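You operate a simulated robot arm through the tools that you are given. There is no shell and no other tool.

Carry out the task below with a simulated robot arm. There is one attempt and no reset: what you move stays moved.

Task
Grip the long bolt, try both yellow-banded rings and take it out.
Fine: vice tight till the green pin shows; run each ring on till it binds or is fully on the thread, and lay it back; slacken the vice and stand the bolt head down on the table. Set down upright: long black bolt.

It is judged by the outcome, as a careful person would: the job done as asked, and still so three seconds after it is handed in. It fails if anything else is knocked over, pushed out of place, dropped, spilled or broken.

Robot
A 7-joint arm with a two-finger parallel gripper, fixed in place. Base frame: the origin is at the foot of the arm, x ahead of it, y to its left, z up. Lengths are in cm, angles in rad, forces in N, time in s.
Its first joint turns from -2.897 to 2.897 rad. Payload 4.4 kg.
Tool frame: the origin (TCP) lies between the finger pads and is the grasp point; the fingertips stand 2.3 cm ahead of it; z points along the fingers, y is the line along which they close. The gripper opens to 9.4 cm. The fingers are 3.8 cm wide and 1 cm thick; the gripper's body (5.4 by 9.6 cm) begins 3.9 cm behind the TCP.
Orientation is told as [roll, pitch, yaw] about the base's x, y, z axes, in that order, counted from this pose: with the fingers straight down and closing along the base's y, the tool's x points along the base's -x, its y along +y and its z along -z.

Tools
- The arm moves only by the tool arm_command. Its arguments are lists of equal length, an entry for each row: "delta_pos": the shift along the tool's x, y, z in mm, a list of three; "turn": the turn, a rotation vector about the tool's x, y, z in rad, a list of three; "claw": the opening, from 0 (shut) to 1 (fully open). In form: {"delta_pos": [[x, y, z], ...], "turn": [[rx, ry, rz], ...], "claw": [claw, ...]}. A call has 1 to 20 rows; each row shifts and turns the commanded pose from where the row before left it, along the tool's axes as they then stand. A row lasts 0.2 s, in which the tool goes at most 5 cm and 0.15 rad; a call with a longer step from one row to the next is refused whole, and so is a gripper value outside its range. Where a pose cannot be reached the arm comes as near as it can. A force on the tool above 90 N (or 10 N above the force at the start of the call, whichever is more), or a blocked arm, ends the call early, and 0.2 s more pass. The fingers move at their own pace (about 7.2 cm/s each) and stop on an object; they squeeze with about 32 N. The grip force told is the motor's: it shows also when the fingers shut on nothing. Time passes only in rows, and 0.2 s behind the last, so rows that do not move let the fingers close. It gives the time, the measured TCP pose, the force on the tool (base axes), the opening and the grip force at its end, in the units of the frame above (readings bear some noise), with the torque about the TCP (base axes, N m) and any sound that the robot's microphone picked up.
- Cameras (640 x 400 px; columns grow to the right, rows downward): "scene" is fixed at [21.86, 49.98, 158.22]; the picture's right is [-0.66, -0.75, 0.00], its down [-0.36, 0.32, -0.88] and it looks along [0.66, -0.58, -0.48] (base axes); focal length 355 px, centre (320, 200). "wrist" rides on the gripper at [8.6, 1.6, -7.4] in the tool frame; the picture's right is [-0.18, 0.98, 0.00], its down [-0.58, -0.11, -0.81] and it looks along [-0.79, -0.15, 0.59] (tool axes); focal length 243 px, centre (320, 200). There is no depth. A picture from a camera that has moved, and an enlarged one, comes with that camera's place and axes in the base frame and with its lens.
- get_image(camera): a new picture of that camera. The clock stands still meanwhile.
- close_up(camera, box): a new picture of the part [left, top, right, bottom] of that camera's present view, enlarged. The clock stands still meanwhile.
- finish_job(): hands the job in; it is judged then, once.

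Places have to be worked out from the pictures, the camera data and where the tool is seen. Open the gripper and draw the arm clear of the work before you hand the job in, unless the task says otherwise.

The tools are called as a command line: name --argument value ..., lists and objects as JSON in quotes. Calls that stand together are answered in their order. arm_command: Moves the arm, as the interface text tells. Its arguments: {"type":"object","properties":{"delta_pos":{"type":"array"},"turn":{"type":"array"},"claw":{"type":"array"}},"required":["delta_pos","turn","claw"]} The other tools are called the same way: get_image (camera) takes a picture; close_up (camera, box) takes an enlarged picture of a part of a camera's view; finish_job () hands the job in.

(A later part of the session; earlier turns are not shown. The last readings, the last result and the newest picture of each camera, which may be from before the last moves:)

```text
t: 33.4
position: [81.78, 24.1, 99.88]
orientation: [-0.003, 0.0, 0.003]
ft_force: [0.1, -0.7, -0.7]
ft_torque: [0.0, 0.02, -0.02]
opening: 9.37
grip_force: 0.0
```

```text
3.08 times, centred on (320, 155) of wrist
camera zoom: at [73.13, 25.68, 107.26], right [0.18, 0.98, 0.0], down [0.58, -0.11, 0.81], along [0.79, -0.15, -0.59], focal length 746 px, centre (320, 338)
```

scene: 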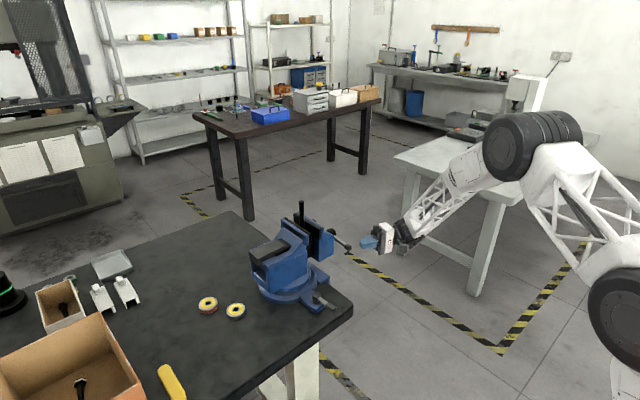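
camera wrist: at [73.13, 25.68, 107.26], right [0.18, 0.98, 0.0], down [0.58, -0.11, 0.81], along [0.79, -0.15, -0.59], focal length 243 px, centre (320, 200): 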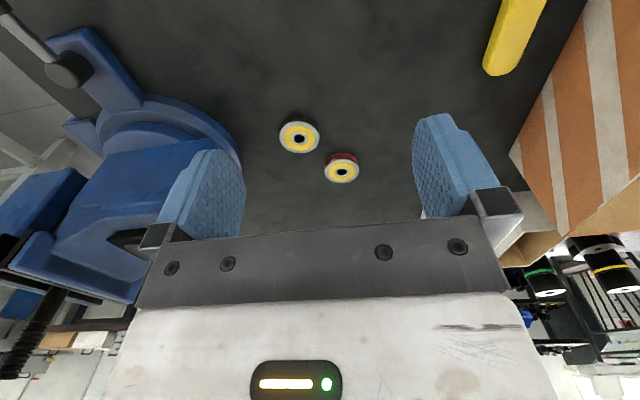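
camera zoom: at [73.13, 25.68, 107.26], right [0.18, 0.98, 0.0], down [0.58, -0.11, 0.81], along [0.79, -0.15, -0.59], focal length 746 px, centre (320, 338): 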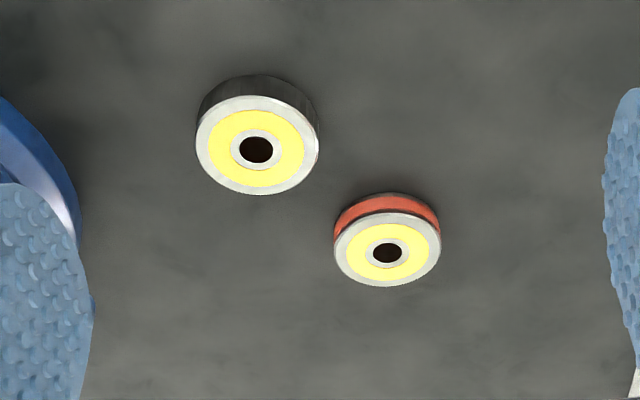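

The plain ring's top centre is near (93.8, 18.9, 81) and the red-grooved one near (101.6, 23.8, 81). Both are about 5.5 cm across. I move above the plain ring to line up precisely.

arm_command --delta_pos '[[-30, -13, 19], [-30, -13, 19], [-30, -13, 19], [-30, -13, 19], [0, 0, 0]]' --turn '[[0, 0, 0], [0, 0, 0], [0, 0, 0], [0, 0, 0], [0, 0, 0]]' --claw '[1, 1, 0.8, 0.8, 0.8]'

get_image --camera "wrist"

close_up --camera "wrist" --box '[240, 80, 400, 220]'

get_image --camera "scene"

```text
t: 34.6
position: [94.0, 18.6, 92.12]
orientation: [-0.004, -0.001, 0.001]
ft_force: [0.2, -0.6, -0.1]
ft_torque: [0.03, -0.03, -0.04]
opening: 7.54
grip_force: 0.1
```

```text
taken
camera wrist: at [85.17, 20.38, 99.58], right [0.18, 0.98, 0.0], down [0.58, -0.11, 0.81], along [0.79, -0.15, -0.59], focal length 243 px, centre (320, 200)
```

wrist: 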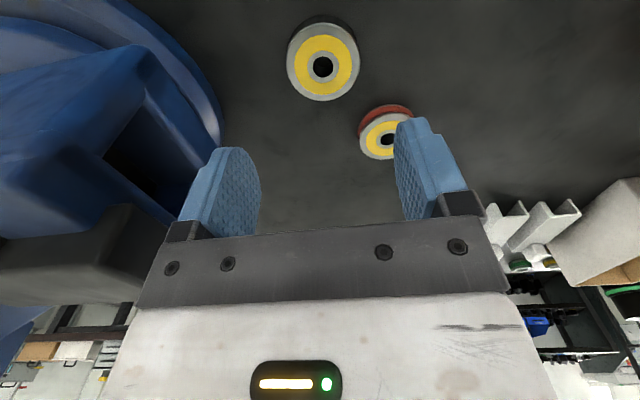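

```text
2.86 times, centred on (320, 150) of wrist
camera zoom: at [85.17, 20.38, 99.58], right [0.18, 0.98, 0.0], down [0.58, -0.11, 0.81], along [0.79, -0.15, -0.59], focal length 693 px, centre (320, 343)
```

zoom: 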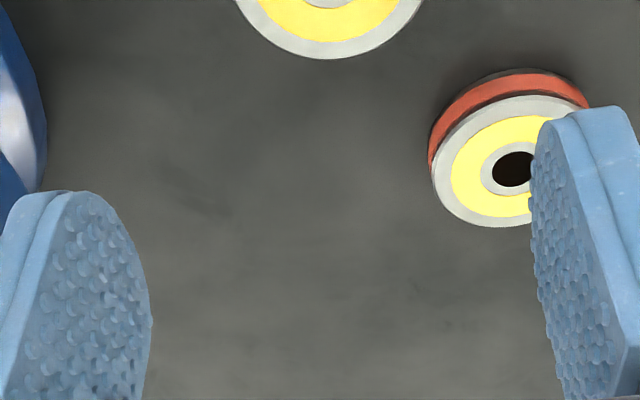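

```text
taken
```

scene: 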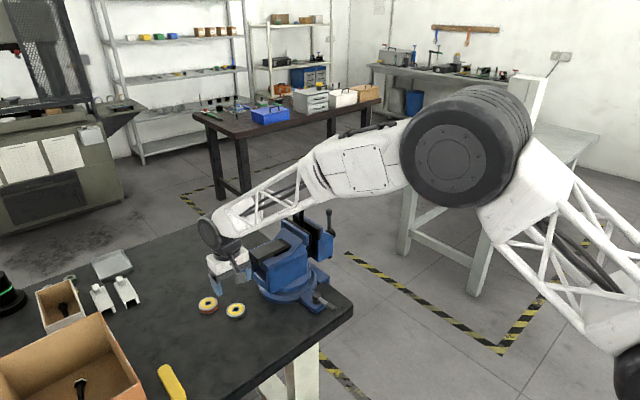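

I estimate the plain ring at (93.4, 19.05) with its top at about z 81.5. I correct the position and descend partway.

arm_command --delta_pos '[[3, 2.2, 35], [3, 2.2, 35], [0, 0, 0]]' --turn '[[0, 0, 0], [0, 0, 0], [0, 0, 0]]' --claw '[0.8, 0.8, 0.8]'

close_up --camera "wrist" --box '[200, 60, 440, 240]'

close_up --camera "scene" --box '[180, 230, 300, 330]'

```text
t: 35.4
position: [93.23, 19.05, 85.17]
orientation: [-0.003, 0.0, 0.002]
ft_force: [-0.9, 0.0, 0.3]
ft_torque: [0.05, -0.03, -0.01]
opening: 7.54
grip_force: 0.1
```

```text
2.22 times, centred on (320, 150) of wrist
camera zoom: at [84.61, 20.83, 92.56], right [0.18, 0.98, 0.0], down [0.58, -0.11, 0.81], along [0.79, -0.15, -0.59], focal length 539 px, centre (320, 311)
```

zoom: 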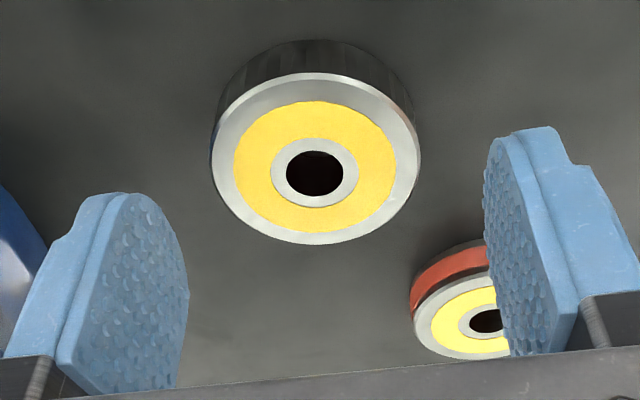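

```text
4.00 times, centred on (240, 280) of scene
camera zoom: at [21.86, 49.98, 158.22], right [-0.66, -0.75, 0.0], down [-0.36, 0.32, -0.88], along [0.66, -0.58, -0.48], focal length 1420 px, centre (640, -120)
```

zoom: 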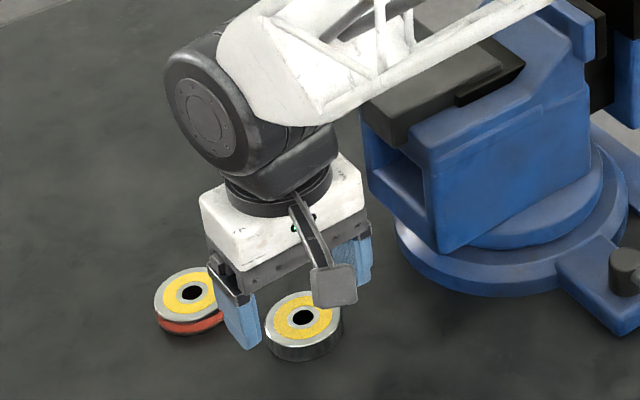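

Two views agree: the ring centre is at (93.3, 19.05), its top at z 81.7 and the table at about z 80.3. The tool is right above it, so I go down 2.2 cm and close.

arm_command --delta_pos '[[-0.5, 0, 11], [0, 0, 11], [0, 0, 0], [0, 0, 0], [0, 0, 0], [0, 0, 0], [0, 0, 0]]' --turn '[[0, 0, 0], [0, 0, 0], [0, 0, 0], [0, 0, 0], [0, 0, 0], [0, 0, 0], [0, 0, 0]]' --claw '[0.8, 0.8, 0.8, 0.5, 0.3, 0, 0]'

close_up --camera "wrist" --box '[200, 60, 440, 240]'

```text
t: 37.0
position: [93.45, 19.22, 83.11]
orientation: [-0.002, 0.001, 0.003]
ft_force: [0.4, 1.2, 0.9]
ft_torque: [0.07, 0.05, -0.01]
opening: 5.15
grip_force: 32.1
```

```text
2.22 times, centred on (320, 150) of wrist
camera zoom: at [84.57, 20.88, 90.47], right [0.18, 0.98, 0.0], down [0.58, -0.11, 0.81], along [0.79, -0.15, -0.59], focal length 539 px, centre (320, 311)
```

zoom: 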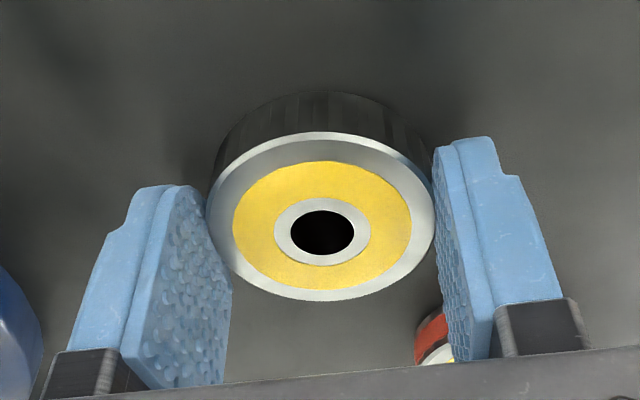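

The ring is held at 5.15 cm, centred along y. To centre it along x as well, I release it, turn the gripper a quarter turn with the camera swinging away from the vice, and close again.

arm_command --delta_pos '[[0, 0, 0], [0, 0, 0], [0, 0, 0], [0, 0, 0], [0, 0, 0], [0, 0, 0], [0, 0, 0], [0, 0, 0], [0, 0, 0], [0, 0, 0], [0, 0, 0], [0, 0, 0], [0, 0, 0], [0, 0, 0]]' --turn '[[0, 0, 0], [0, 0, 0], [0, 0, 0.1428], [0, 0, 0.1428], [0, 0, 0.1428], [0, 0, 0.1428], [0, 0, 0.1428], [0, 0, 0.1428], [0, 0, 0.1428], [0, 0, 0.1428], [0, 0, 0.1428], [0, 0, 0.1428], [0, 0, 0.1428], [0, 0, 0]]' --claw '[0.75, 0.75, 0.75, 0.75, 0.75, 0.75, 0.75, 0.75, 0.75, 0.75, 0.75, 0.75, 0.75, 0.75]'

get_image --camera "wrist"

close_up --camera "scene" --box '[180, 230, 300, 330]'

```text
t: 40.0
position: [93.32, 19.19, 83.13]
orientation: [0.0, -0.004, -1.567]
ft_force: [0.2, 0.1, -0.1]
ft_torque: [-0.01, 0.0, -0.03]
opening: 7.05
grip_force: 0.0
```

```text
taken
camera wrist: at [94.93, 27.89, 90.45], right [0.98, -0.18, 0.0], down [-0.11, -0.58, 0.81], along [-0.15, -0.79, -0.59], focal length 243 px, centre (320, 200)
```

wrist: 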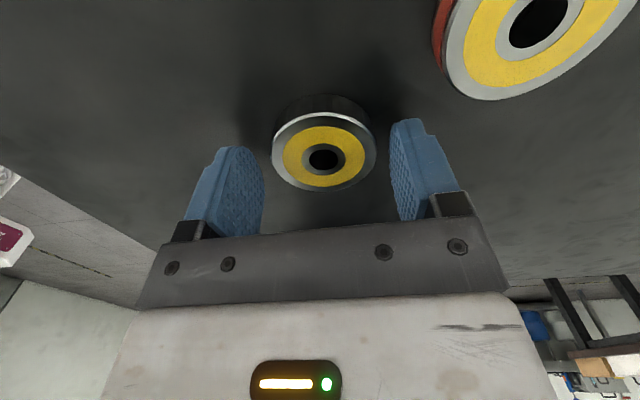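

```text
4.00 times, centred on (240, 280) of scene
camera zoom: at [21.86, 49.98, 158.22], right [-0.66, -0.75, 0.0], down [-0.36, 0.32, -0.88], along [0.66, -0.58, -0.48], focal length 1420 px, centre (640, -120)
```

zoom: 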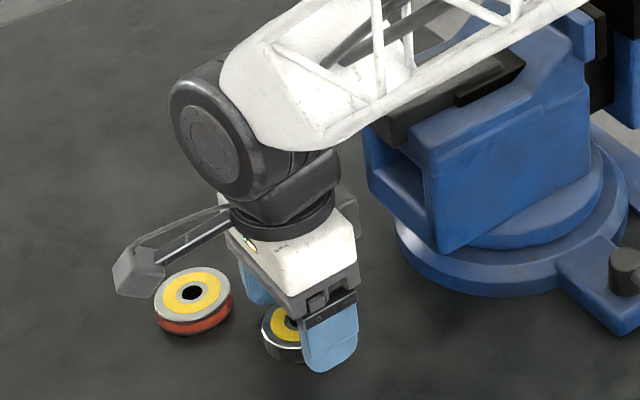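

Yaw -90° is reachable and clear of everything. I close to centre the ring in the other direction.

arm_command --delta_pos '[[0, 0, 0], [0, 0, 0], [0, 0, 0], [0, 0, 0]]' --turn '[[0, 0, 0], [0, 0, 0], [0, 0, 0], [0, 0, 0]]' --claw '[0.6, 0.3, 0, 0]'

get_image --camera "wrist"

```text
t: 41.0
position: [93.41, 19.1, 83.08]
orientation: [0.0, -0.004, -1.569]
ft_force: [0.6, -1.1, 1.6]
ft_torque: [-0.06, -0.01, 0.04]
opening: 5.15
grip_force: 31.7
```

```text
taken
camera wrist: at [94.92, 27.89, 90.46], right [0.98, -0.18, 0.0], down [-0.11, -0.58, 0.81], along [-0.15, -0.79, -0.59], focal length 243 px, centre (320, 200)
```

wrist: 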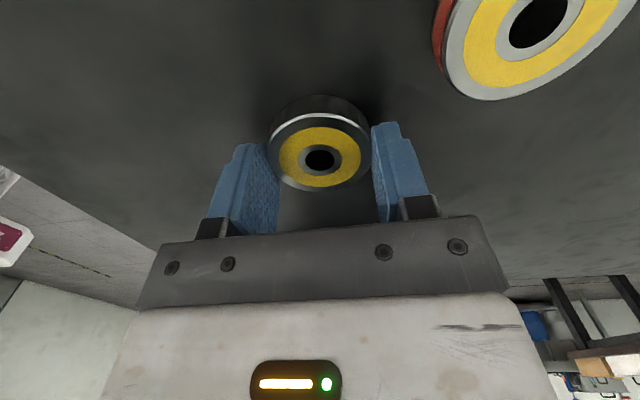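

The ring reads 5.15 cm again, so it is now centred on the tool axis. I lift it and carry it high over to above the bolt.

arm_command --delta_pos '[[0, 0, -20], [0, 0, -46], [0, 0, -46], [0, 0, -46], [0, 0, -46], [0, 0, -46], [0, 0, -46], [0, 0, -46], [0, 0, -28], [0, 0, 0]]' --turn '[[0, 0, 0], [0, 0, 0], [0, 0, 0], [0, 0, 0], [0, 0, 0], [0, 0, 0], [0, 0, 0], [0, 0, 0], [0, 0, 0], [0, 0, 0]]' --claw '[0, 0, 0, 0, 0, 0, 0, 0, 0, 0]'

arm_command --delta_pos '[[-42, 1.7, 0], [-42, 1.7, 0], [-42, 1.7, 0], [-42, 1.7, 0], [-42, 1.7, 0], [-44, 1.7, 0], [0, 0, 0], [0, 0, 0]]' --turn '[[0, 0, 0], [0, 0, 0], [0, 0, 0], [0, 0, 0], [0, 0, 0], [0, 0, 0], [0, 0, 0], [0, 0, 0]]' --claw '[0, 0, 0, 0, 0, 0, 0, 0]'

get_image --camera "wrist"

close_up --camera "wrist" --box '[260, 0, 380, 110]'

get_image --camera "scene"

```text
t: 43.2
position: [93.15, 19.21, 120.01]
orientation: [0.0, -0.003, -1.57]
ft_force: [-0.5, 0.6, 0.2]
ft_torque: [-0.02, 0.0, -0.01]
opening: 0.02
grip_force: 32.0
```

```text
t: 45.0
position: [94.54, -6.37, 120.03]
orientation: [-0.001, -0.003, -1.571]
ft_force: [0.7, 0.4, 0.0]
ft_torque: [0.0, -0.04, 0.0]
opening: 0.01
grip_force: 31.6
```

```text
taken
camera wrist: at [96.05, 2.46, 127.46], right [0.98, -0.18, 0.0], down [-0.11, -0.58, 0.81], along [-0.15, -0.79, -0.59], focal length 243 px, centre (320, 200)
```

wrist: 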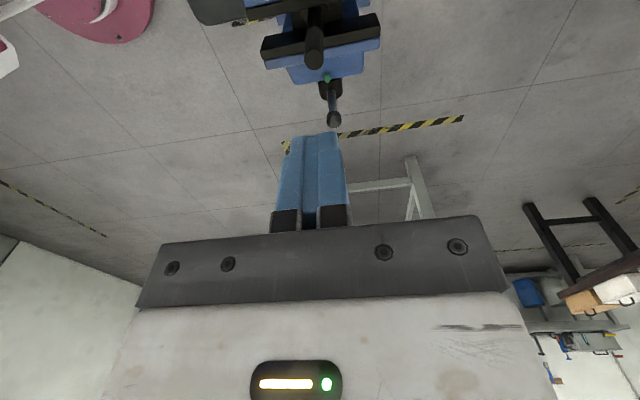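

```text
3.64 times, centred on (320, 55) of wrist
camera zoom: at [96.05, 2.46, 127.46], right [0.98, -0.18, 0.0], down [-0.11, -0.58, 0.81], along [-0.15, -0.79, -0.59], focal length 882 px, centre (320, 727)
```

zoom: 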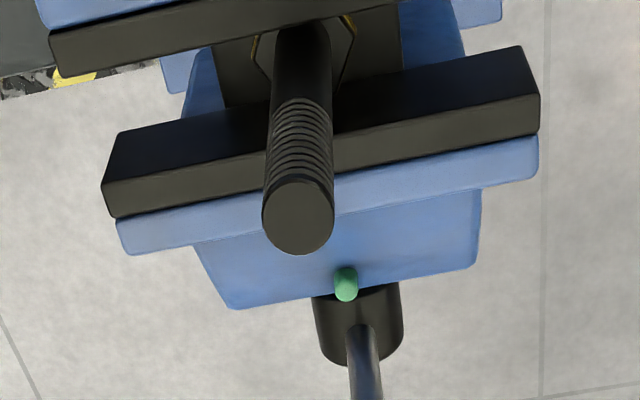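

```text
taken
```

scene: 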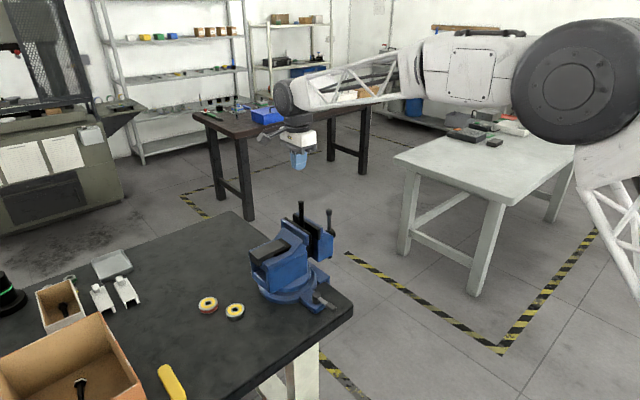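

The gripper is empty (opening 0.02): the ring slipped out during the lift. It still appears to be lying in its place, which I check now. From here the bolt lies 0.5 cm toward -x of the tool axis, and the green pin is plainly visible.

close_up --camera "scene" --box '[180, 280, 270, 340]'

arm_command --delta_pos '[[0, 0, 0], [0, 0, 0], [0, 0, 0], [0, 0, 0], [0, 0, 0], [0, 0, 0], [0, 0, 0], [0, 0, 0], [0, 0, 0], [0, 0, 0], [0, 0, 0], [0, 0, 0]]' --turn '[[0, 0, -0.1428], [0, 0, -0.1428], [0, 0, -0.1428], [0, 0, -0.1428], [0, 0, -0.1428], [0, 0, -0.1428], [0, 0, -0.1428], [0, 0, -0.1428], [0, 0, -0.1428], [0, 0, -0.1428], [0, 0, -0.1428], [0, 0, 0]]' --claw '[0, 0, 0, 0, 0, 0, 0, 0, 0, 0, 0, 0]'

close_up --camera "wrist" --box '[260, 0, 380, 110]'

```text
6.67 times, centred on (225, 310) of scene
camera zoom: at [21.86, 49.98, 158.22], right [-0.66, -0.75, 0.0], down [-0.36, 0.32, -0.88], along [0.66, -0.58, -0.48], focal length 2368 px, centre (953, -533)
```

zoom: 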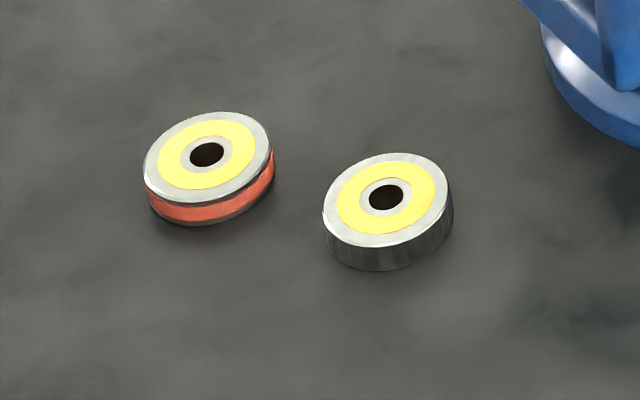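

```text
t: 47.6
position: [94.28, -5.95, 120.21]
orientation: [-0.004, 0.001, 0.003]
ft_force: [0.1, -0.1, 0.0]
ft_torque: [-0.03, -0.03, 0.0]
opening: 0.0
grip_force: 31.9
```

```text
3.64 times, centred on (320, 55) of wrist
camera zoom: at [85.69, -4.39, 127.56], right [0.18, 0.98, 0.0], down [0.58, -0.1, 0.81], along [0.79, -0.15, -0.59], focal length 882 px, centre (320, 727)
```

zoom: 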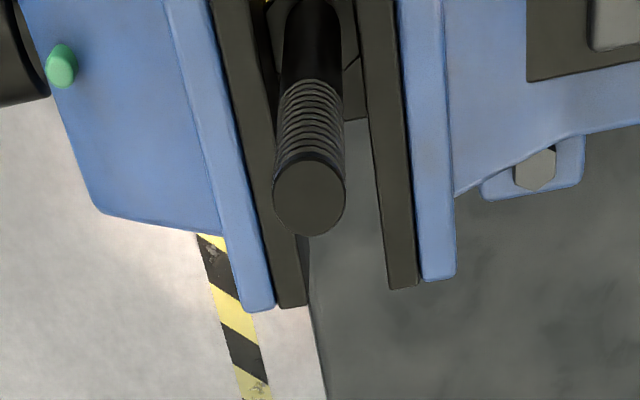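

The ring only shifted by about 2 mm and still lies flat. The bolt axis comes out at (93.95, -6.17) with its top at z 107.2 from both views. I go back for a deeper grip on the ring.

arm_command --delta_pos '[[1.8, 42.2, 0], [1.8, 42.2, 0], [1.8, 42.2, 0], [1.8, 42.2, 0], [1.8, 42.2, 0], [1.8, 42.2, 0], [0, 0, 46], [0, 0, 46], [0, 0, 46], [0, 0, 46], [0, 0, 46], [0, 0, 46], [0, 0, 46], [0, 0, 28], [0, 0, 0]]' --turn '[[0, 0, 0], [0, 0, 0], [0, 0, 0], [0, 0, 0], [0, 0, 0], [0, 0, 0], [0, 0, 0], [0, 0, 0], [0, 0, 0], [0, 0, 0], [0, 0, 0], [0, 0, 0], [0, 0, 0], [0, 0, 0], [0, 0, 0]]' --claw '[0, 0, 0, 0.4, 0.75, 0.75, 0.75, 0.75, 0.75, 0.75, 0.75, 0.75, 0.75, 0.75, 0.75]'

close_up --camera "wrist" --box '[200, 60, 440, 240]'

```text
t: 50.8
position: [93.28, 19.13, 85.07]
orientation: [-0.004, 0.001, 0.001]
ft_force: [-0.7, -0.2, 0.4]
ft_torque: [0.05, 0.01, -0.02]
opening: 7.06
grip_force: 0.0
```

```text
2.22 times, centred on (320, 150) of wrist
camera zoom: at [84.64, 20.79, 92.49], right [0.18, 0.98, 0.0], down [0.58, -0.11, 0.81], along [0.79, -0.15, -0.59], focal length 539 px, centre (320, 311)
```

zoom: 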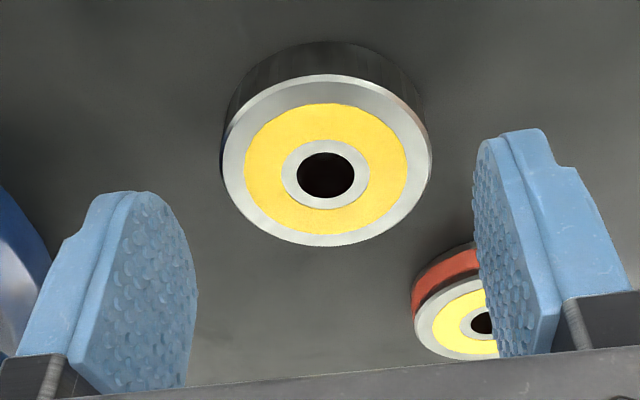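

I correct by a couple of millimetres and descend so the fingertips end just above the table, watching the force.

arm_command --delta_pos '[[-1.5, 1.2, 11], [0, 0, 11], [0, 0, 0]]' --turn '[[0, 0, 0], [0, 0, 0], [0, 0, 0]]' --claw '[0.75, 0.75, 0.75]'

arm_command --delta_pos '[[0, 0, 1.5], [0, 0, 1.5], [0, 0, 0]]' --turn '[[0, 0, 0], [0, 0, 0], [0, 0, 0]]' --claw '[0.75, 0.75, 0.75]'

```text
t: 51.6
position: [93.48, 19.1, 83.01]
orientation: [-0.005, 0.0, 0.002]
ft_force: [0.1, -0.6, 0.6]
ft_torque: [-0.03, 0.02, 0.04]
opening: 7.06
grip_force: 0.1
```

```text
t: 52.4
position: [93.4, 19.09, 82.56]
orientation: [-0.004, 0.001, 0.002]
ft_force: [-0.5, 0.5, -0.5]
ft_torque: [-0.01, 0.01, 0.0]
opening: 7.04
grip_force: 0.2
```

There is no contact yet at z 82.56. I take another small step down to find the table.

arm_command --delta_pos '[[0, 0, 1.2], [0, 0, 0]]' --turn '[[0, 0, 0], [0, 0, 0]]' --claw '[0.75, 0.75]'

close_up --camera "wrist" --box '[200, 60, 440, 240]'

close_up --camera "scene" --box '[190, 270, 270, 330]'

```text
t: 53.0
position: [93.39, 19.27, 82.41]
orientation: [-0.003, 0.0, 0.0]
ft_force: [0.5, -0.6, -0.2]
ft_torque: [-0.01, 0.0, 0.03]
opening: 7.06
grip_force: 0.1
```

```text
2.22 times, centred on (320, 150) of wrist
camera zoom: at [84.74, 20.89, 89.86], right [0.18, 0.98, 0.0], down [0.58, -0.11, 0.81], along [0.79, -0.15, -0.59], focal length 539 px, centre (320, 311)
```

zoom: 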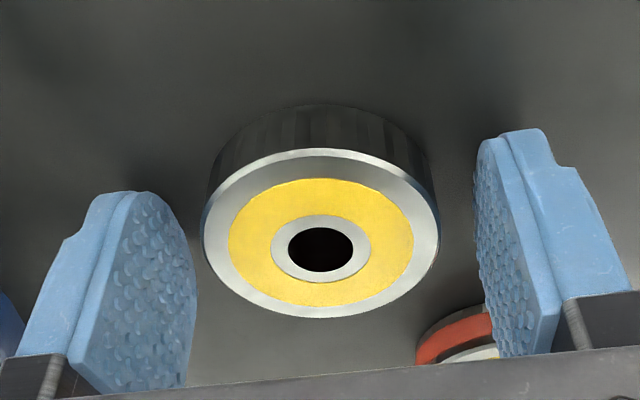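

```text
6.67 times, centred on (230, 300) of scene
camera zoom: at [21.86, 49.98, 158.22], right [-0.66, -0.75, 0.0], down [-0.36, 0.32, -0.88], along [0.66, -0.58, -0.48], focal length 2368 px, centre (920, -467)
```

zoom: 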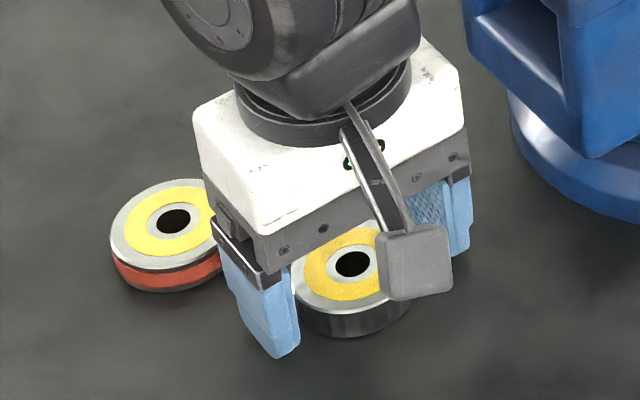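

The fingertips are practically at the table and the ring is centred between them. I close the fingers and let the grip settle.

arm_command --delta_pos '[[0, 0, 0], [0, 0, 0], [0, 0, 0], [0, 0, 0], [0, 0, 0]]' --turn '[[0, 0, 0], [0, 0, 0], [0, 0, 0], [0, 0, 0], [0, 0, 0]]' --claw '[0.6, 0.3, 0, 0, 0]'

arm_command --delta_pos '[[0, 0, -3], [0, 0, -5], [0, 0, -6], [0, 0, -6], [0, 0, 0]]' --turn '[[0, 0, 0], [0, 0, 0], [0, 0, 0], [0, 0, 0], [0, 0, 0]]' --claw '[0, 0, 0, 0, 0]'

close_up --camera "wrist" --box '[200, 60, 440, 240]'

close_up --camera "scene" --box '[190, 270, 270, 330]'

```text
t: 54.2
position: [93.41, 19.16, 82.38]
orientation: [-0.003, 0.0, 0.002]
ft_force: [0.6, 0.2, -0.2]
ft_torque: [0.1, -0.02, 0.02]
opening: 5.12
grip_force: 31.9
```

```text
t: 55.4
position: [93.33, 19.14, 84.46]
orientation: [-0.005, 0.0, 0.002]
ft_force: [-0.3, -0.4, -2.3]
ft_torque: [-0.02, 0.02, -0.01]
opening: 5.16
grip_force: 32.0
```

```text
2.22 times, centred on (320, 150) of wrist
camera zoom: at [84.69, 20.85, 91.84], right [0.18, 0.98, 0.0], down [0.58, -0.11, 0.81], along [0.79, -0.15, -0.59], focal length 539 px, centre (320, 311)
```

zoom: 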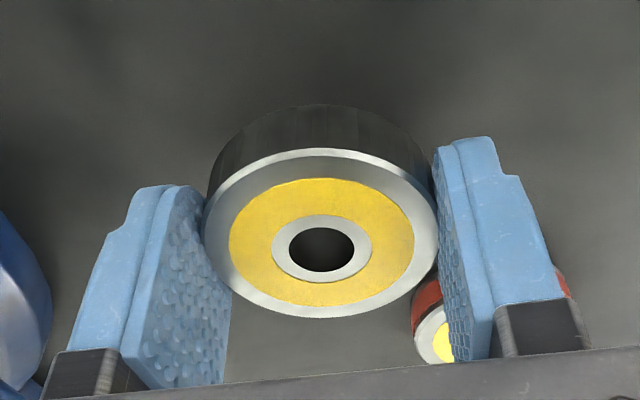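

```text
6.67 times, centred on (230, 300) of scene
camera zoom: at [21.86, 49.98, 158.22], right [-0.66, -0.75, 0.0], down [-0.36, 0.32, -0.88], along [0.66, -0.58, -0.48], focal length 2368 px, centre (920, -467)
```

zoom: 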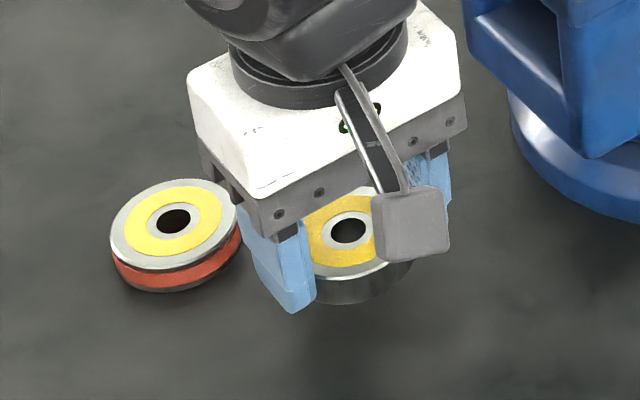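

The ring is held (5.16 cm, about 2.3 N) and sits centred. I lift it smoothly and carry it above the bolt.

arm_command --delta_pos '[[0, 0, -12], [0, 0, -20], [0, 0, -25], [0, 0, -25], [0, 0, -25], [0, 0, -25], [0, 0, -25], [0, 0, -25], [0, 0, -25], [0, 0, -25], [0, 0, -25], [0, 0, -25], [0, 0, -25], [0, 0, -25], [0, 0, -23], [0, 0, 0]]' --turn '[[0, 0, 0], [0, 0, 0], [0, 0, 0], [0, 0, 0], [0, 0, 0], [0, 0, 0], [0, 0, 0], [0, 0, 0], [0, 0, 0], [0, 0, 0], [0, 0, 0], [0, 0, 0], [0, 0, 0], [0, 0, 0], [0, 0, 0], [0, 0, 0]]' --claw '[0, 0, 0, 0, 0, 0, 0, 0, 0, 0, 0, 0, 0, 0, 0, 0]'

arm_command --delta_pos '[[-0.6, -15, 0], [-0.6, -25, 0], [-0.6, -25, 0], [-0.6, -25, 0], [-0.6, -25, 0], [-0.6, -25, 0], [-0.6, -25, 0], [-0.6, -25, 0], [-0.6, -25, 0], [-0.6, -23, 0], [0, -15, 0], [0, 0, 0]]' --turn '[[0, 0, 0], [0, 0, 0], [0, 0, 0], [0, 0, 0], [0, 0, 0], [0, 0, 0], [0, 0, 0], [0, 0, 0], [0, 0, 0], [0, 0, 0], [0, 0, 0], [0, 0, 0]]' --claw '[0, 0, 0, 0, 0, 0, 0, 0, 0, 0, 0, 0]'

get_image --camera "wrist"

close_up --camera "wrist" --box '[260, 0, 380, 110]'

```text
t: 58.8
position: [93.57, 19.36, 120.07]
orientation: [-0.002, -0.001, 0.002]
ft_force: [0.2, -0.2, -1.5]
ft_torque: [0.03, -0.05, -0.02]
opening: 5.18
grip_force: 32.0
```

```text
t: 61.4
position: [94.06, -5.96, 120.02]
orientation: [-0.003, -0.001, 0.002]
ft_force: [0.0, -0.4, -1.6]
ft_torque: [0.0, 0.02, 0.0]
opening: 5.16
grip_force: 31.7
```

```text
taken
camera wrist: at [85.37, -4.23, 127.47], right [0.18, 0.98, 0.0], down [0.58, -0.11, 0.81], along [0.79, -0.15, -0.59], focal length 243 px, centre (320, 200)
```

wrist: 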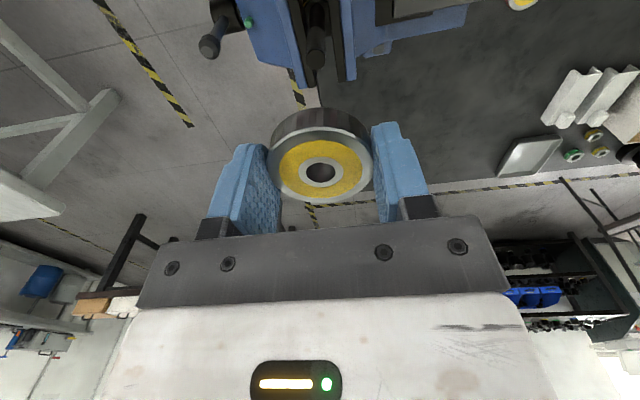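

```text
3.64 times, centred on (320, 55) of wrist
camera zoom: at [85.37, -4.23, 127.47], right [0.18, 0.98, 0.0], down [0.58, -0.11, 0.81], along [0.79, -0.15, -0.59], focal length 882 px, centre (320, 727)
```

zoom: 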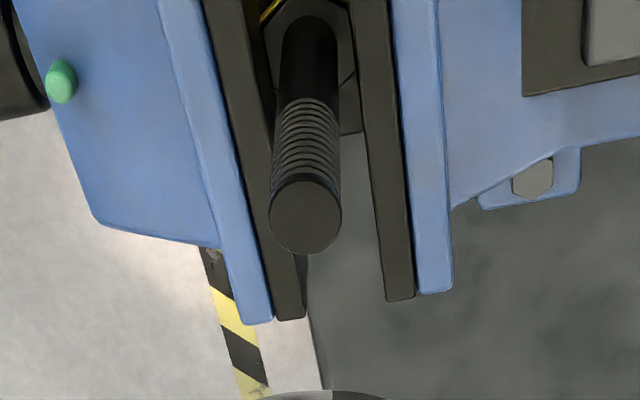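

The bolt sits 0.36 cm toward -y of the tool axis. I correct that and wind the wrist back (yaw positive) to find how far it can go, so that I start screwing with the longest possible stroke.

arm_command --delta_pos '[[0.3, -3.6, 0], [0, 0, 0], [0, 0, 0], [0, 0, 0], [0, 0, 0], [0, 0, 0], [0, 0, 0], [0, 0, 0], [0, 0, 0], [0, 0, 0], [0, 0, 0], [0, 0, 0], [0, 0, 0], [0, 0, 0], [0, 0, 0], [0, 0, 0], [0, 0, 0], [0, 0, 0], [0, 0, 0], [0, 0, 0]]' --turn '[[0, 0, 0], [0, 0, -0.1428], [0, 0, -0.1428], [0, 0, -0.1428], [0, 0, -0.1428], [0, 0, -0.1428], [0, 0, -0.1428], [0, 0, -0.1428], [0, 0, -0.1428], [0, 0, -0.1428], [0, 0, -0.1428], [0, 0, -0.1428], [0, 0, -0.1428], [0, 0, -0.1428], [0, 0, -0.1428], [0, 0, -0.1428], [0, 0, -0.1428], [0, 0, -0.1428], [0, 0, -0.1428], [0, 0, 0]]' --claw '[0, 0, 0, 0, 0, 0, 0, 0, 0, 0, 0, 0, 0, 0, 0, 0, 0, 0, 0, 0]'

get_image --camera "wrist"

get_image --camera "scene"

```text
t: 65.6
position: [94.14, -6.29, 119.95]
orientation: [0.005, 0.003, 2.573]
ft_force: [0.2, 1.0, -1.4]
ft_torque: [-0.02, -0.01, 0.0]
opening: 5.18
grip_force: 31.9
```

```text
taken
camera wrist: at [100.44, -12.27, 127.43], right [-0.68, -0.73, 0.0], down [-0.43, 0.41, 0.81], along [-0.59, 0.55, -0.59], focal length 243 px, centre (320, 200)
```

wrist: 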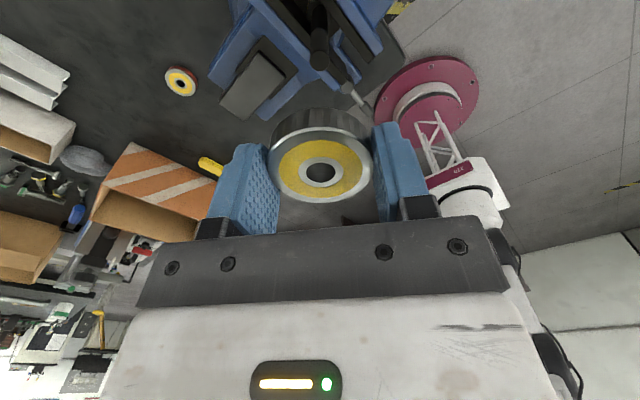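

```text
taken
```

scene: 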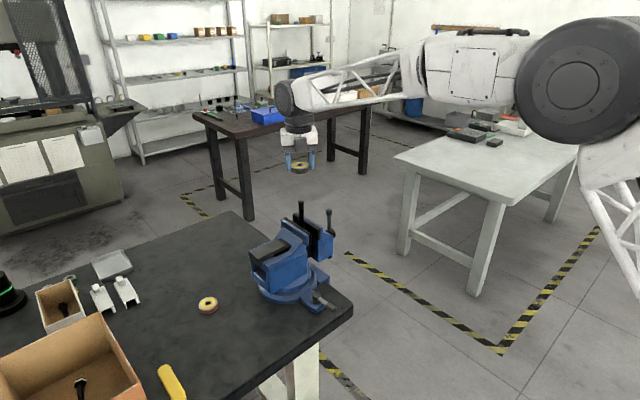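

Yaw 2.57 is reached without trouble. I measure the bolt's alignment from here.

close_up --camera "wrist" --box '[260, 0, 380, 110]'

```text
3.64 times, centred on (320, 55) of wrist
camera zoom: at [100.44, -12.27, 127.43], right [-0.68, -0.73, 0.0], down [-0.43, 0.41, 0.81], along [-0.59, 0.55, -0.59], focal length 882 px, centre (320, 727)
```

zoom: 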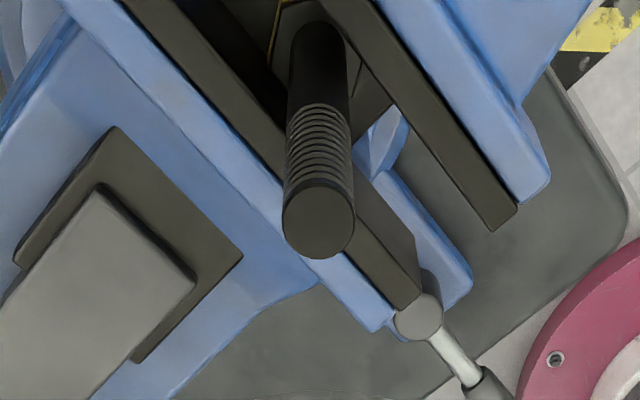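

The bolt is within about 1.4 mm of the tool axis. I make that correction and wind the wrist back a little further.

arm_command --delta_pos '[[-1.3, -0.2, 0], [0, 0, 0], [0, 0, 0], [0, 0, 0], [0, 0, 0]]' --turn '[[0, 0, 0], [0, 0, -0.14], [0, 0, -0.14], [0, 0, -0.14], [0, 0, 0]]' --claw '[0, 0, 0, 0, 0]'

close_up --camera "wrist" --box '[260, 0, 380, 110]'

```text
t: 66.8
position: [94.13, -5.53, 120.4]
orientation: [0.009, 0.003, 2.945]
ft_force: [1.2, 0.4, -1.8]
ft_torque: [0.0, 0.01, 0.01]
opening: 5.15
grip_force: 32.2
out of reach, approached as far as the arm can: row 4
```

```text
3.64 times, centred on (320, 55) of wrist
camera zoom: at [102.35, -8.56, 127.85], right [-0.37, -0.93, 0.01], down [-0.55, 0.23, 0.8], along [-0.75, 0.29, -0.59], focal length 882 px, centre (320, 727)
```

zoom: 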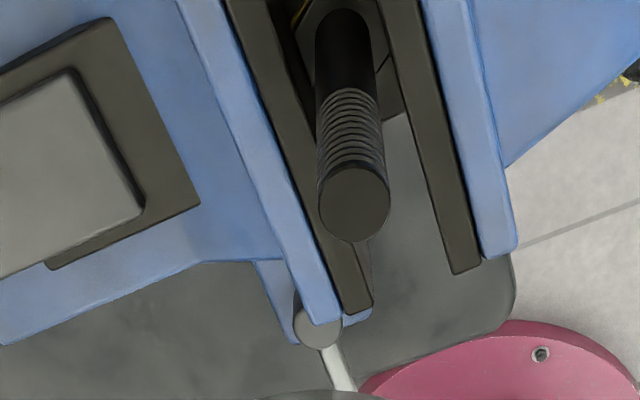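

The wrist limit is near yaw 2.94 and the position drifted there. I turn back to about 2.65 and realign.

arm_command --delta_pos '[[0, 0, 0], [0, 0, 0], [0, 0, 0]]' --turn '[[0, 0, 0.14], [0, 0, 0.14], [0, 0, 0]]' --claw '[0, 0, 0]'

close_up --camera "wrist" --box '[260, 0, 380, 110]'

```text
t: 67.6
position: [94.22, -5.46, 120.34]
orientation: [0.002, 0.003, 2.712]
ft_force: [-0.4, -0.5, -1.9]
ft_torque: [-0.04, 0.01, 0.01]
opening: 5.17
grip_force: 32.0
```

```text
3.64 times, centred on (320, 55) of wrist
camera zoom: at [101.34, -10.46, 127.85], right [-0.58, -0.82, 0.0], down [-0.48, 0.34, 0.81], along [-0.66, 0.46, -0.59], focal length 882 px, centre (320, 727)
```

zoom: 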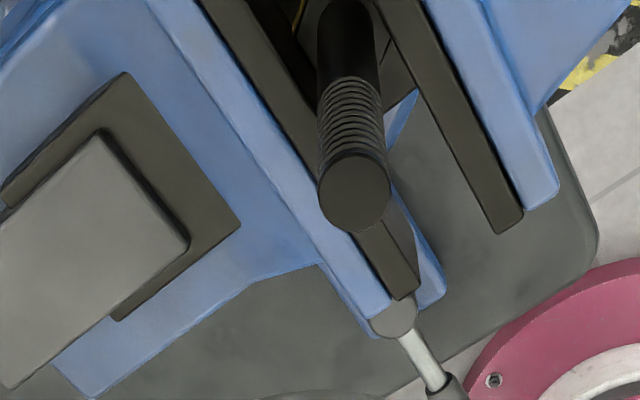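

The bolt sits at tool (0.1, 0.8) cm here, again giving the axis at (93.95, -6.15). I shift by that amount, come down to about 1 cm above the bolt top, and check.

arm_command --delta_pos '[[1.1, 7.9, 0], [0, 0, 20], [0, 0, 25], [0, 0, 25], [0, 0, 20], [0, 0, 0]]' --turn '[[0, 0, 0], [0, 0, 0], [0, 0, 0], [0, 0, 0], [0, 0, 0], [0, 0, 0]]' --claw '[0, 0, 0, 0, 0, 0]'

close_up --camera "wrist" --box '[220, 20, 420, 220]'

close_up --camera "scene" --box '[260, 170, 350, 250]'

```text
t: 69.0
position: [93.93, -6.29, 111.46]
orientation: [0.004, 0.002, 2.71]
ft_force: [-1.4, 0.0, -2.2]
ft_torque: [0.01, -0.02, 0.01]
opening: 5.16
grip_force: 31.8
```

```text
2.00 times, centred on (320, 120) of wrist
camera zoom: at [101.04, -11.28, 118.83], right [-0.58, -0.82, 0.0], down [-0.48, 0.34, 0.81], along [-0.66, 0.46, -0.59], focal length 485 px, centre (320, 360)
```

zoom: 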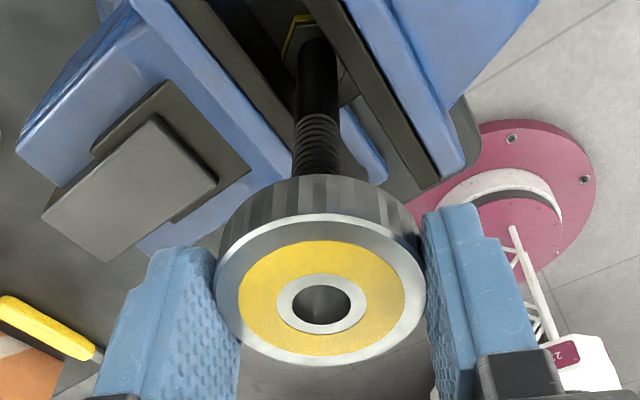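

```text
5.00 times, centred on (305, 210) of scene
camera zoom: at [21.86, 49.98, 158.22], right [-0.66, -0.75, 0.0], down [-0.36, 0.32, -0.88], along [0.66, -0.58, -0.48], focal length 1776 px, centre (395, 150)
```

zoom: 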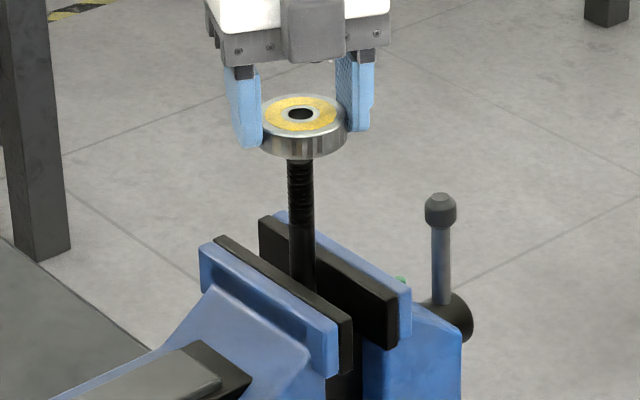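

Ring and bolt look well aligned in both views. I come down slowly to contact.

arm_command --delta_pos '[[-0.5, 0.5, 8], [0, 0, 7], [0, 0, 2], [0, 0, 0]]' --turn '[[0, 0, 0], [0, 0, 0], [0, 0, 0], [0, 0, 0]]' --claw '[0, 0, 0, 0]'

close_up --camera "scene" --box '[270, 180, 330, 230]'

close_up --camera "wrist" --box '[220, 20, 420, 220]'

```text
t: 70.0
position: [93.85, -6.32, 109.89]
orientation: [0.002, 0.004, 2.712]
ft_force: [0.1, 0.4, 24.4]
ft_torque: [-0.06, -0.2, -0.01]
opening: 5.17
grip_force: 31.8
```

```text
8.00 times, centred on (300, 205) of scene
camera zoom: at [21.86, 49.98, 158.22], right [-0.66, -0.75, 0.0], down [-0.36, 0.32, -0.88], along [0.66, -0.58, -0.48], focal length 2841 px, centre (480, 160)
```

zoom: 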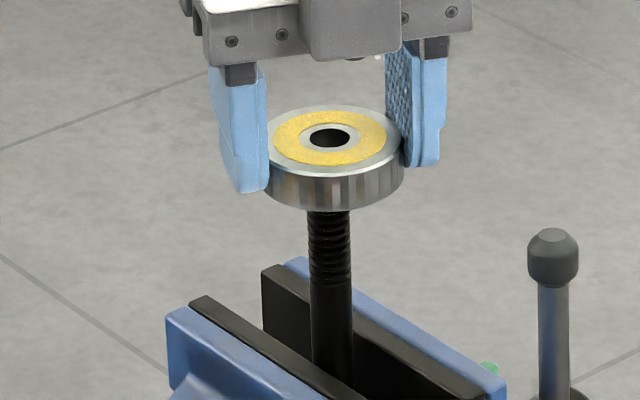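

```text
2.00 times, centred on (320, 120) of wrist
camera zoom: at [101.02, -11.27, 117.38], right [-0.58, -0.82, 0.0], down [-0.49, 0.34, 0.8], along [-0.66, 0.46, -0.6], focal length 485 px, centre (320, 360)
```

zoom: 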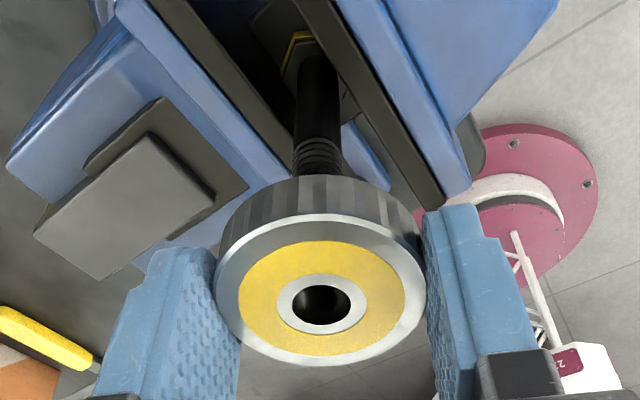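

The ring touches the bolt end with about 25 N, and the torque suggests contact on the +x side, so the ring sits about 1 mm too far toward -x. I ease off the pressure and shift +x by 1 mm.

arm_command --delta_pos '[[0, 0, -1.5], [0.9, -0.4, 0], [0, 0, 0]]' --turn '[[0, 0, 0], [0, 0, 0], [0, 0, 0]]' --claw '[0, 0, 0]'

```text
t: 70.8
position: [93.91, -6.37, 109.75]
orientation: [0.003, 0.002, 2.714]
ft_force: [-3.3, 2.0, 21.4]
ft_torque: [-0.04, -0.08, 0.02]
opening: 5.16
grip_force: 31.7
```

I take a settling reading before I start turning.

arm_command --delta_pos '[[0, 0, -0.8], [0, 0, 0]]' --turn '[[0, 0, 0], [0, 0, 0]]' --claw '[0, 0]'

close_up --camera "wrist" --box '[220, 20, 420, 220]'

```text
t: 71.4
position: [93.9, -6.27, 109.86]
orientation: [0.005, 0.0, 2.711]
ft_force: [-1.3, -1.9, 17.1]
ft_torque: [-0.11, -0.1, -0.03]
opening: 5.15
grip_force: 31.8
```

```text
2.00 times, centred on (320, 120) of wrist
camera zoom: at [101.13, -11.26, 117.27], right [-0.58, -0.82, 0.0], down [-0.48, 0.34, 0.81], along [-0.66, 0.46, -0.59], focal length 485 px, centre (320, 360)
```

zoom: 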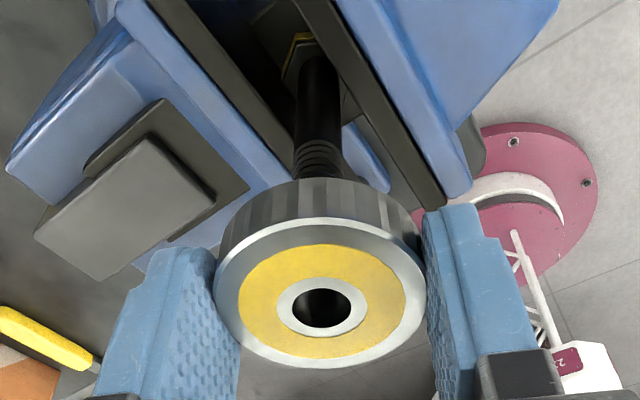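

The ring has settled 1 mm lower after centring. I nudge it slightly toward (+x, -y) as the torque suggests and start turning clockwise with light pressure.

arm_command --delta_pos '[[0.6, 0.3, 0], [0, 0, 0], [0, 0, 0], [0, 0, 0], [0, 0, 0], [0, 0, 0], [0, 0, 0]]' --turn '[[0, 0, 0], [0, 0, 0.12], [0, 0, 0.12], [0, 0, 0.12], [0, 0, 0.12], [0, 0, 0.12], [0, 0, 0]]' --claw '[0, 0, 0, 0, 0, 0, 0]'

close_up --camera "wrist" --box '[220, 20, 420, 220]'

close_up --camera "scene" --box '[270, 180, 330, 230]'

```text
t: 73.0
position: [94.03, -6.31, 110.17]
orientation: [0.003, 0.002, 2.111]
ft_force: [0.0, 0.5, -2.2]
ft_torque: [0.01, -0.01, 0.01]
opening: 5.14
grip_force: 31.9
```

```text
2.00 times, centred on (320, 120) of wrist
camera zoom: at [97.06, -14.51, 117.47], right [-0.94, -0.35, 0.0], down [-0.21, 0.56, 0.8], along [-0.28, 0.75, -0.59], focal length 485 px, centre (320, 360)
```

zoom: 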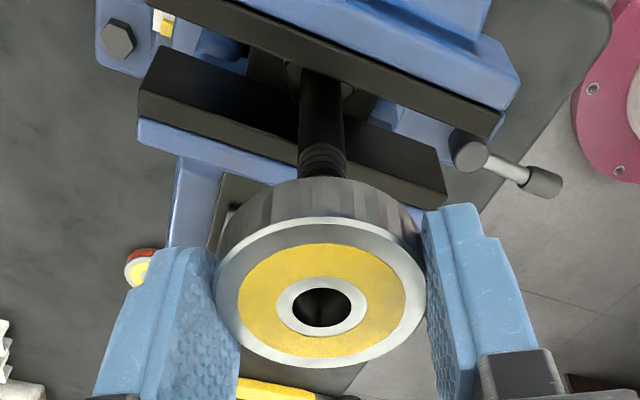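

```text
8.00 times, centred on (300, 205) of scene
camera zoom: at [21.86, 49.98, 158.22], right [-0.66, -0.75, 0.0], down [-0.36, 0.32, -0.88], along [0.66, -0.58, -0.48], focal length 2841 px, centre (480, 160)
```

zoom: 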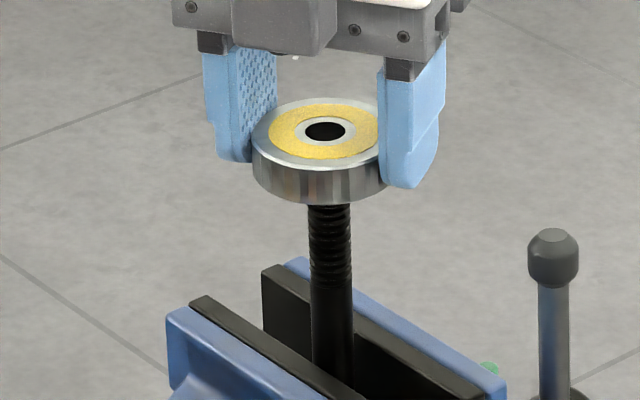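

The ring lifted just clear of the bolt while turning (force is only its weight). I lower it 2.5 mm and read the contact again.

arm_command --delta_pos '[[0, 0, 1.5], [0, 0, 1], [0, 0, 0]]' --turn '[[0, 0, 0], [0, 0, 0], [0, 0, 0]]' --claw '[0, 0, 0]'

```text
t: 73.8
position: [94.05, -6.41, 109.87]
orientation: [0.0, 0.005, 2.112]
ft_force: [-2.7, -2.6, 19.2]
ft_torque: [0.16, 0.39, -0.05]
opening: 5.17
grip_force: 31.6
```

Now the contact is on the opposite side, so the true centre lies between the two positions. I read the exact camera pose to work out the step.

close_up --camera "wrist" --box '[220, 20, 420, 220]'

```text
2.00 times, centred on (320, 120) of wrist
camera zoom: at [97.09, -14.52, 117.35], right [-0.94, -0.35, 0.0], down [-0.21, 0.56, 0.8], along [-0.28, 0.75, -0.59], focal length 485 px, centre (320, 360)
```

zoom: 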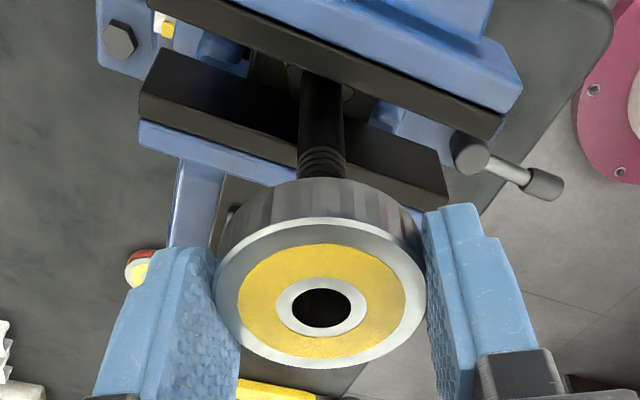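

I shift back by about 0.8 mm toward (-x, +y) and read the force and torque again.

arm_command --delta_pos '[[-0.8, 0.2, -0.5], [0, 0, 0]]' --turn '[[0, 0, 0], [0, 0, 0]]' --claw '[0, 0]'

close_up --camera "wrist" --box '[220, 20, 420, 220]'

```text
t: 74.4
position: [94.1, -6.44, 109.85]
orientation: [0.0, 0.005, 2.112]
ft_force: [3.0, -7.5, 25.1]
ft_torque: [-0.18, -0.11, -0.05]
opening: 5.15
grip_force: 31.9
```

```text
2.00 times, centred on (320, 120) of wrist
camera zoom: at [97.04, -14.47, 117.27], right [-0.94, -0.35, 0.0], down [-0.21, 0.56, 0.8], along [-0.28, 0.75, -0.59], focal length 485 px, centre (320, 360)
```

zoom: 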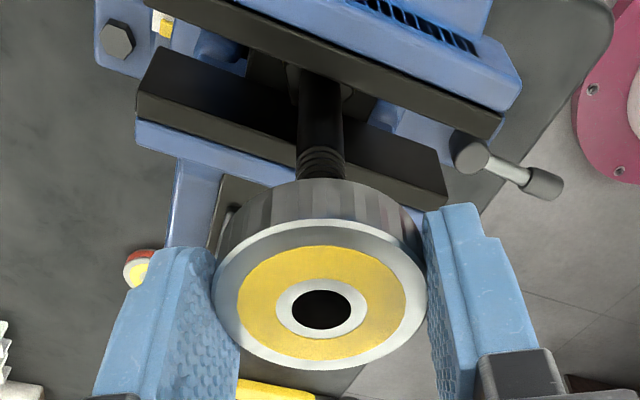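

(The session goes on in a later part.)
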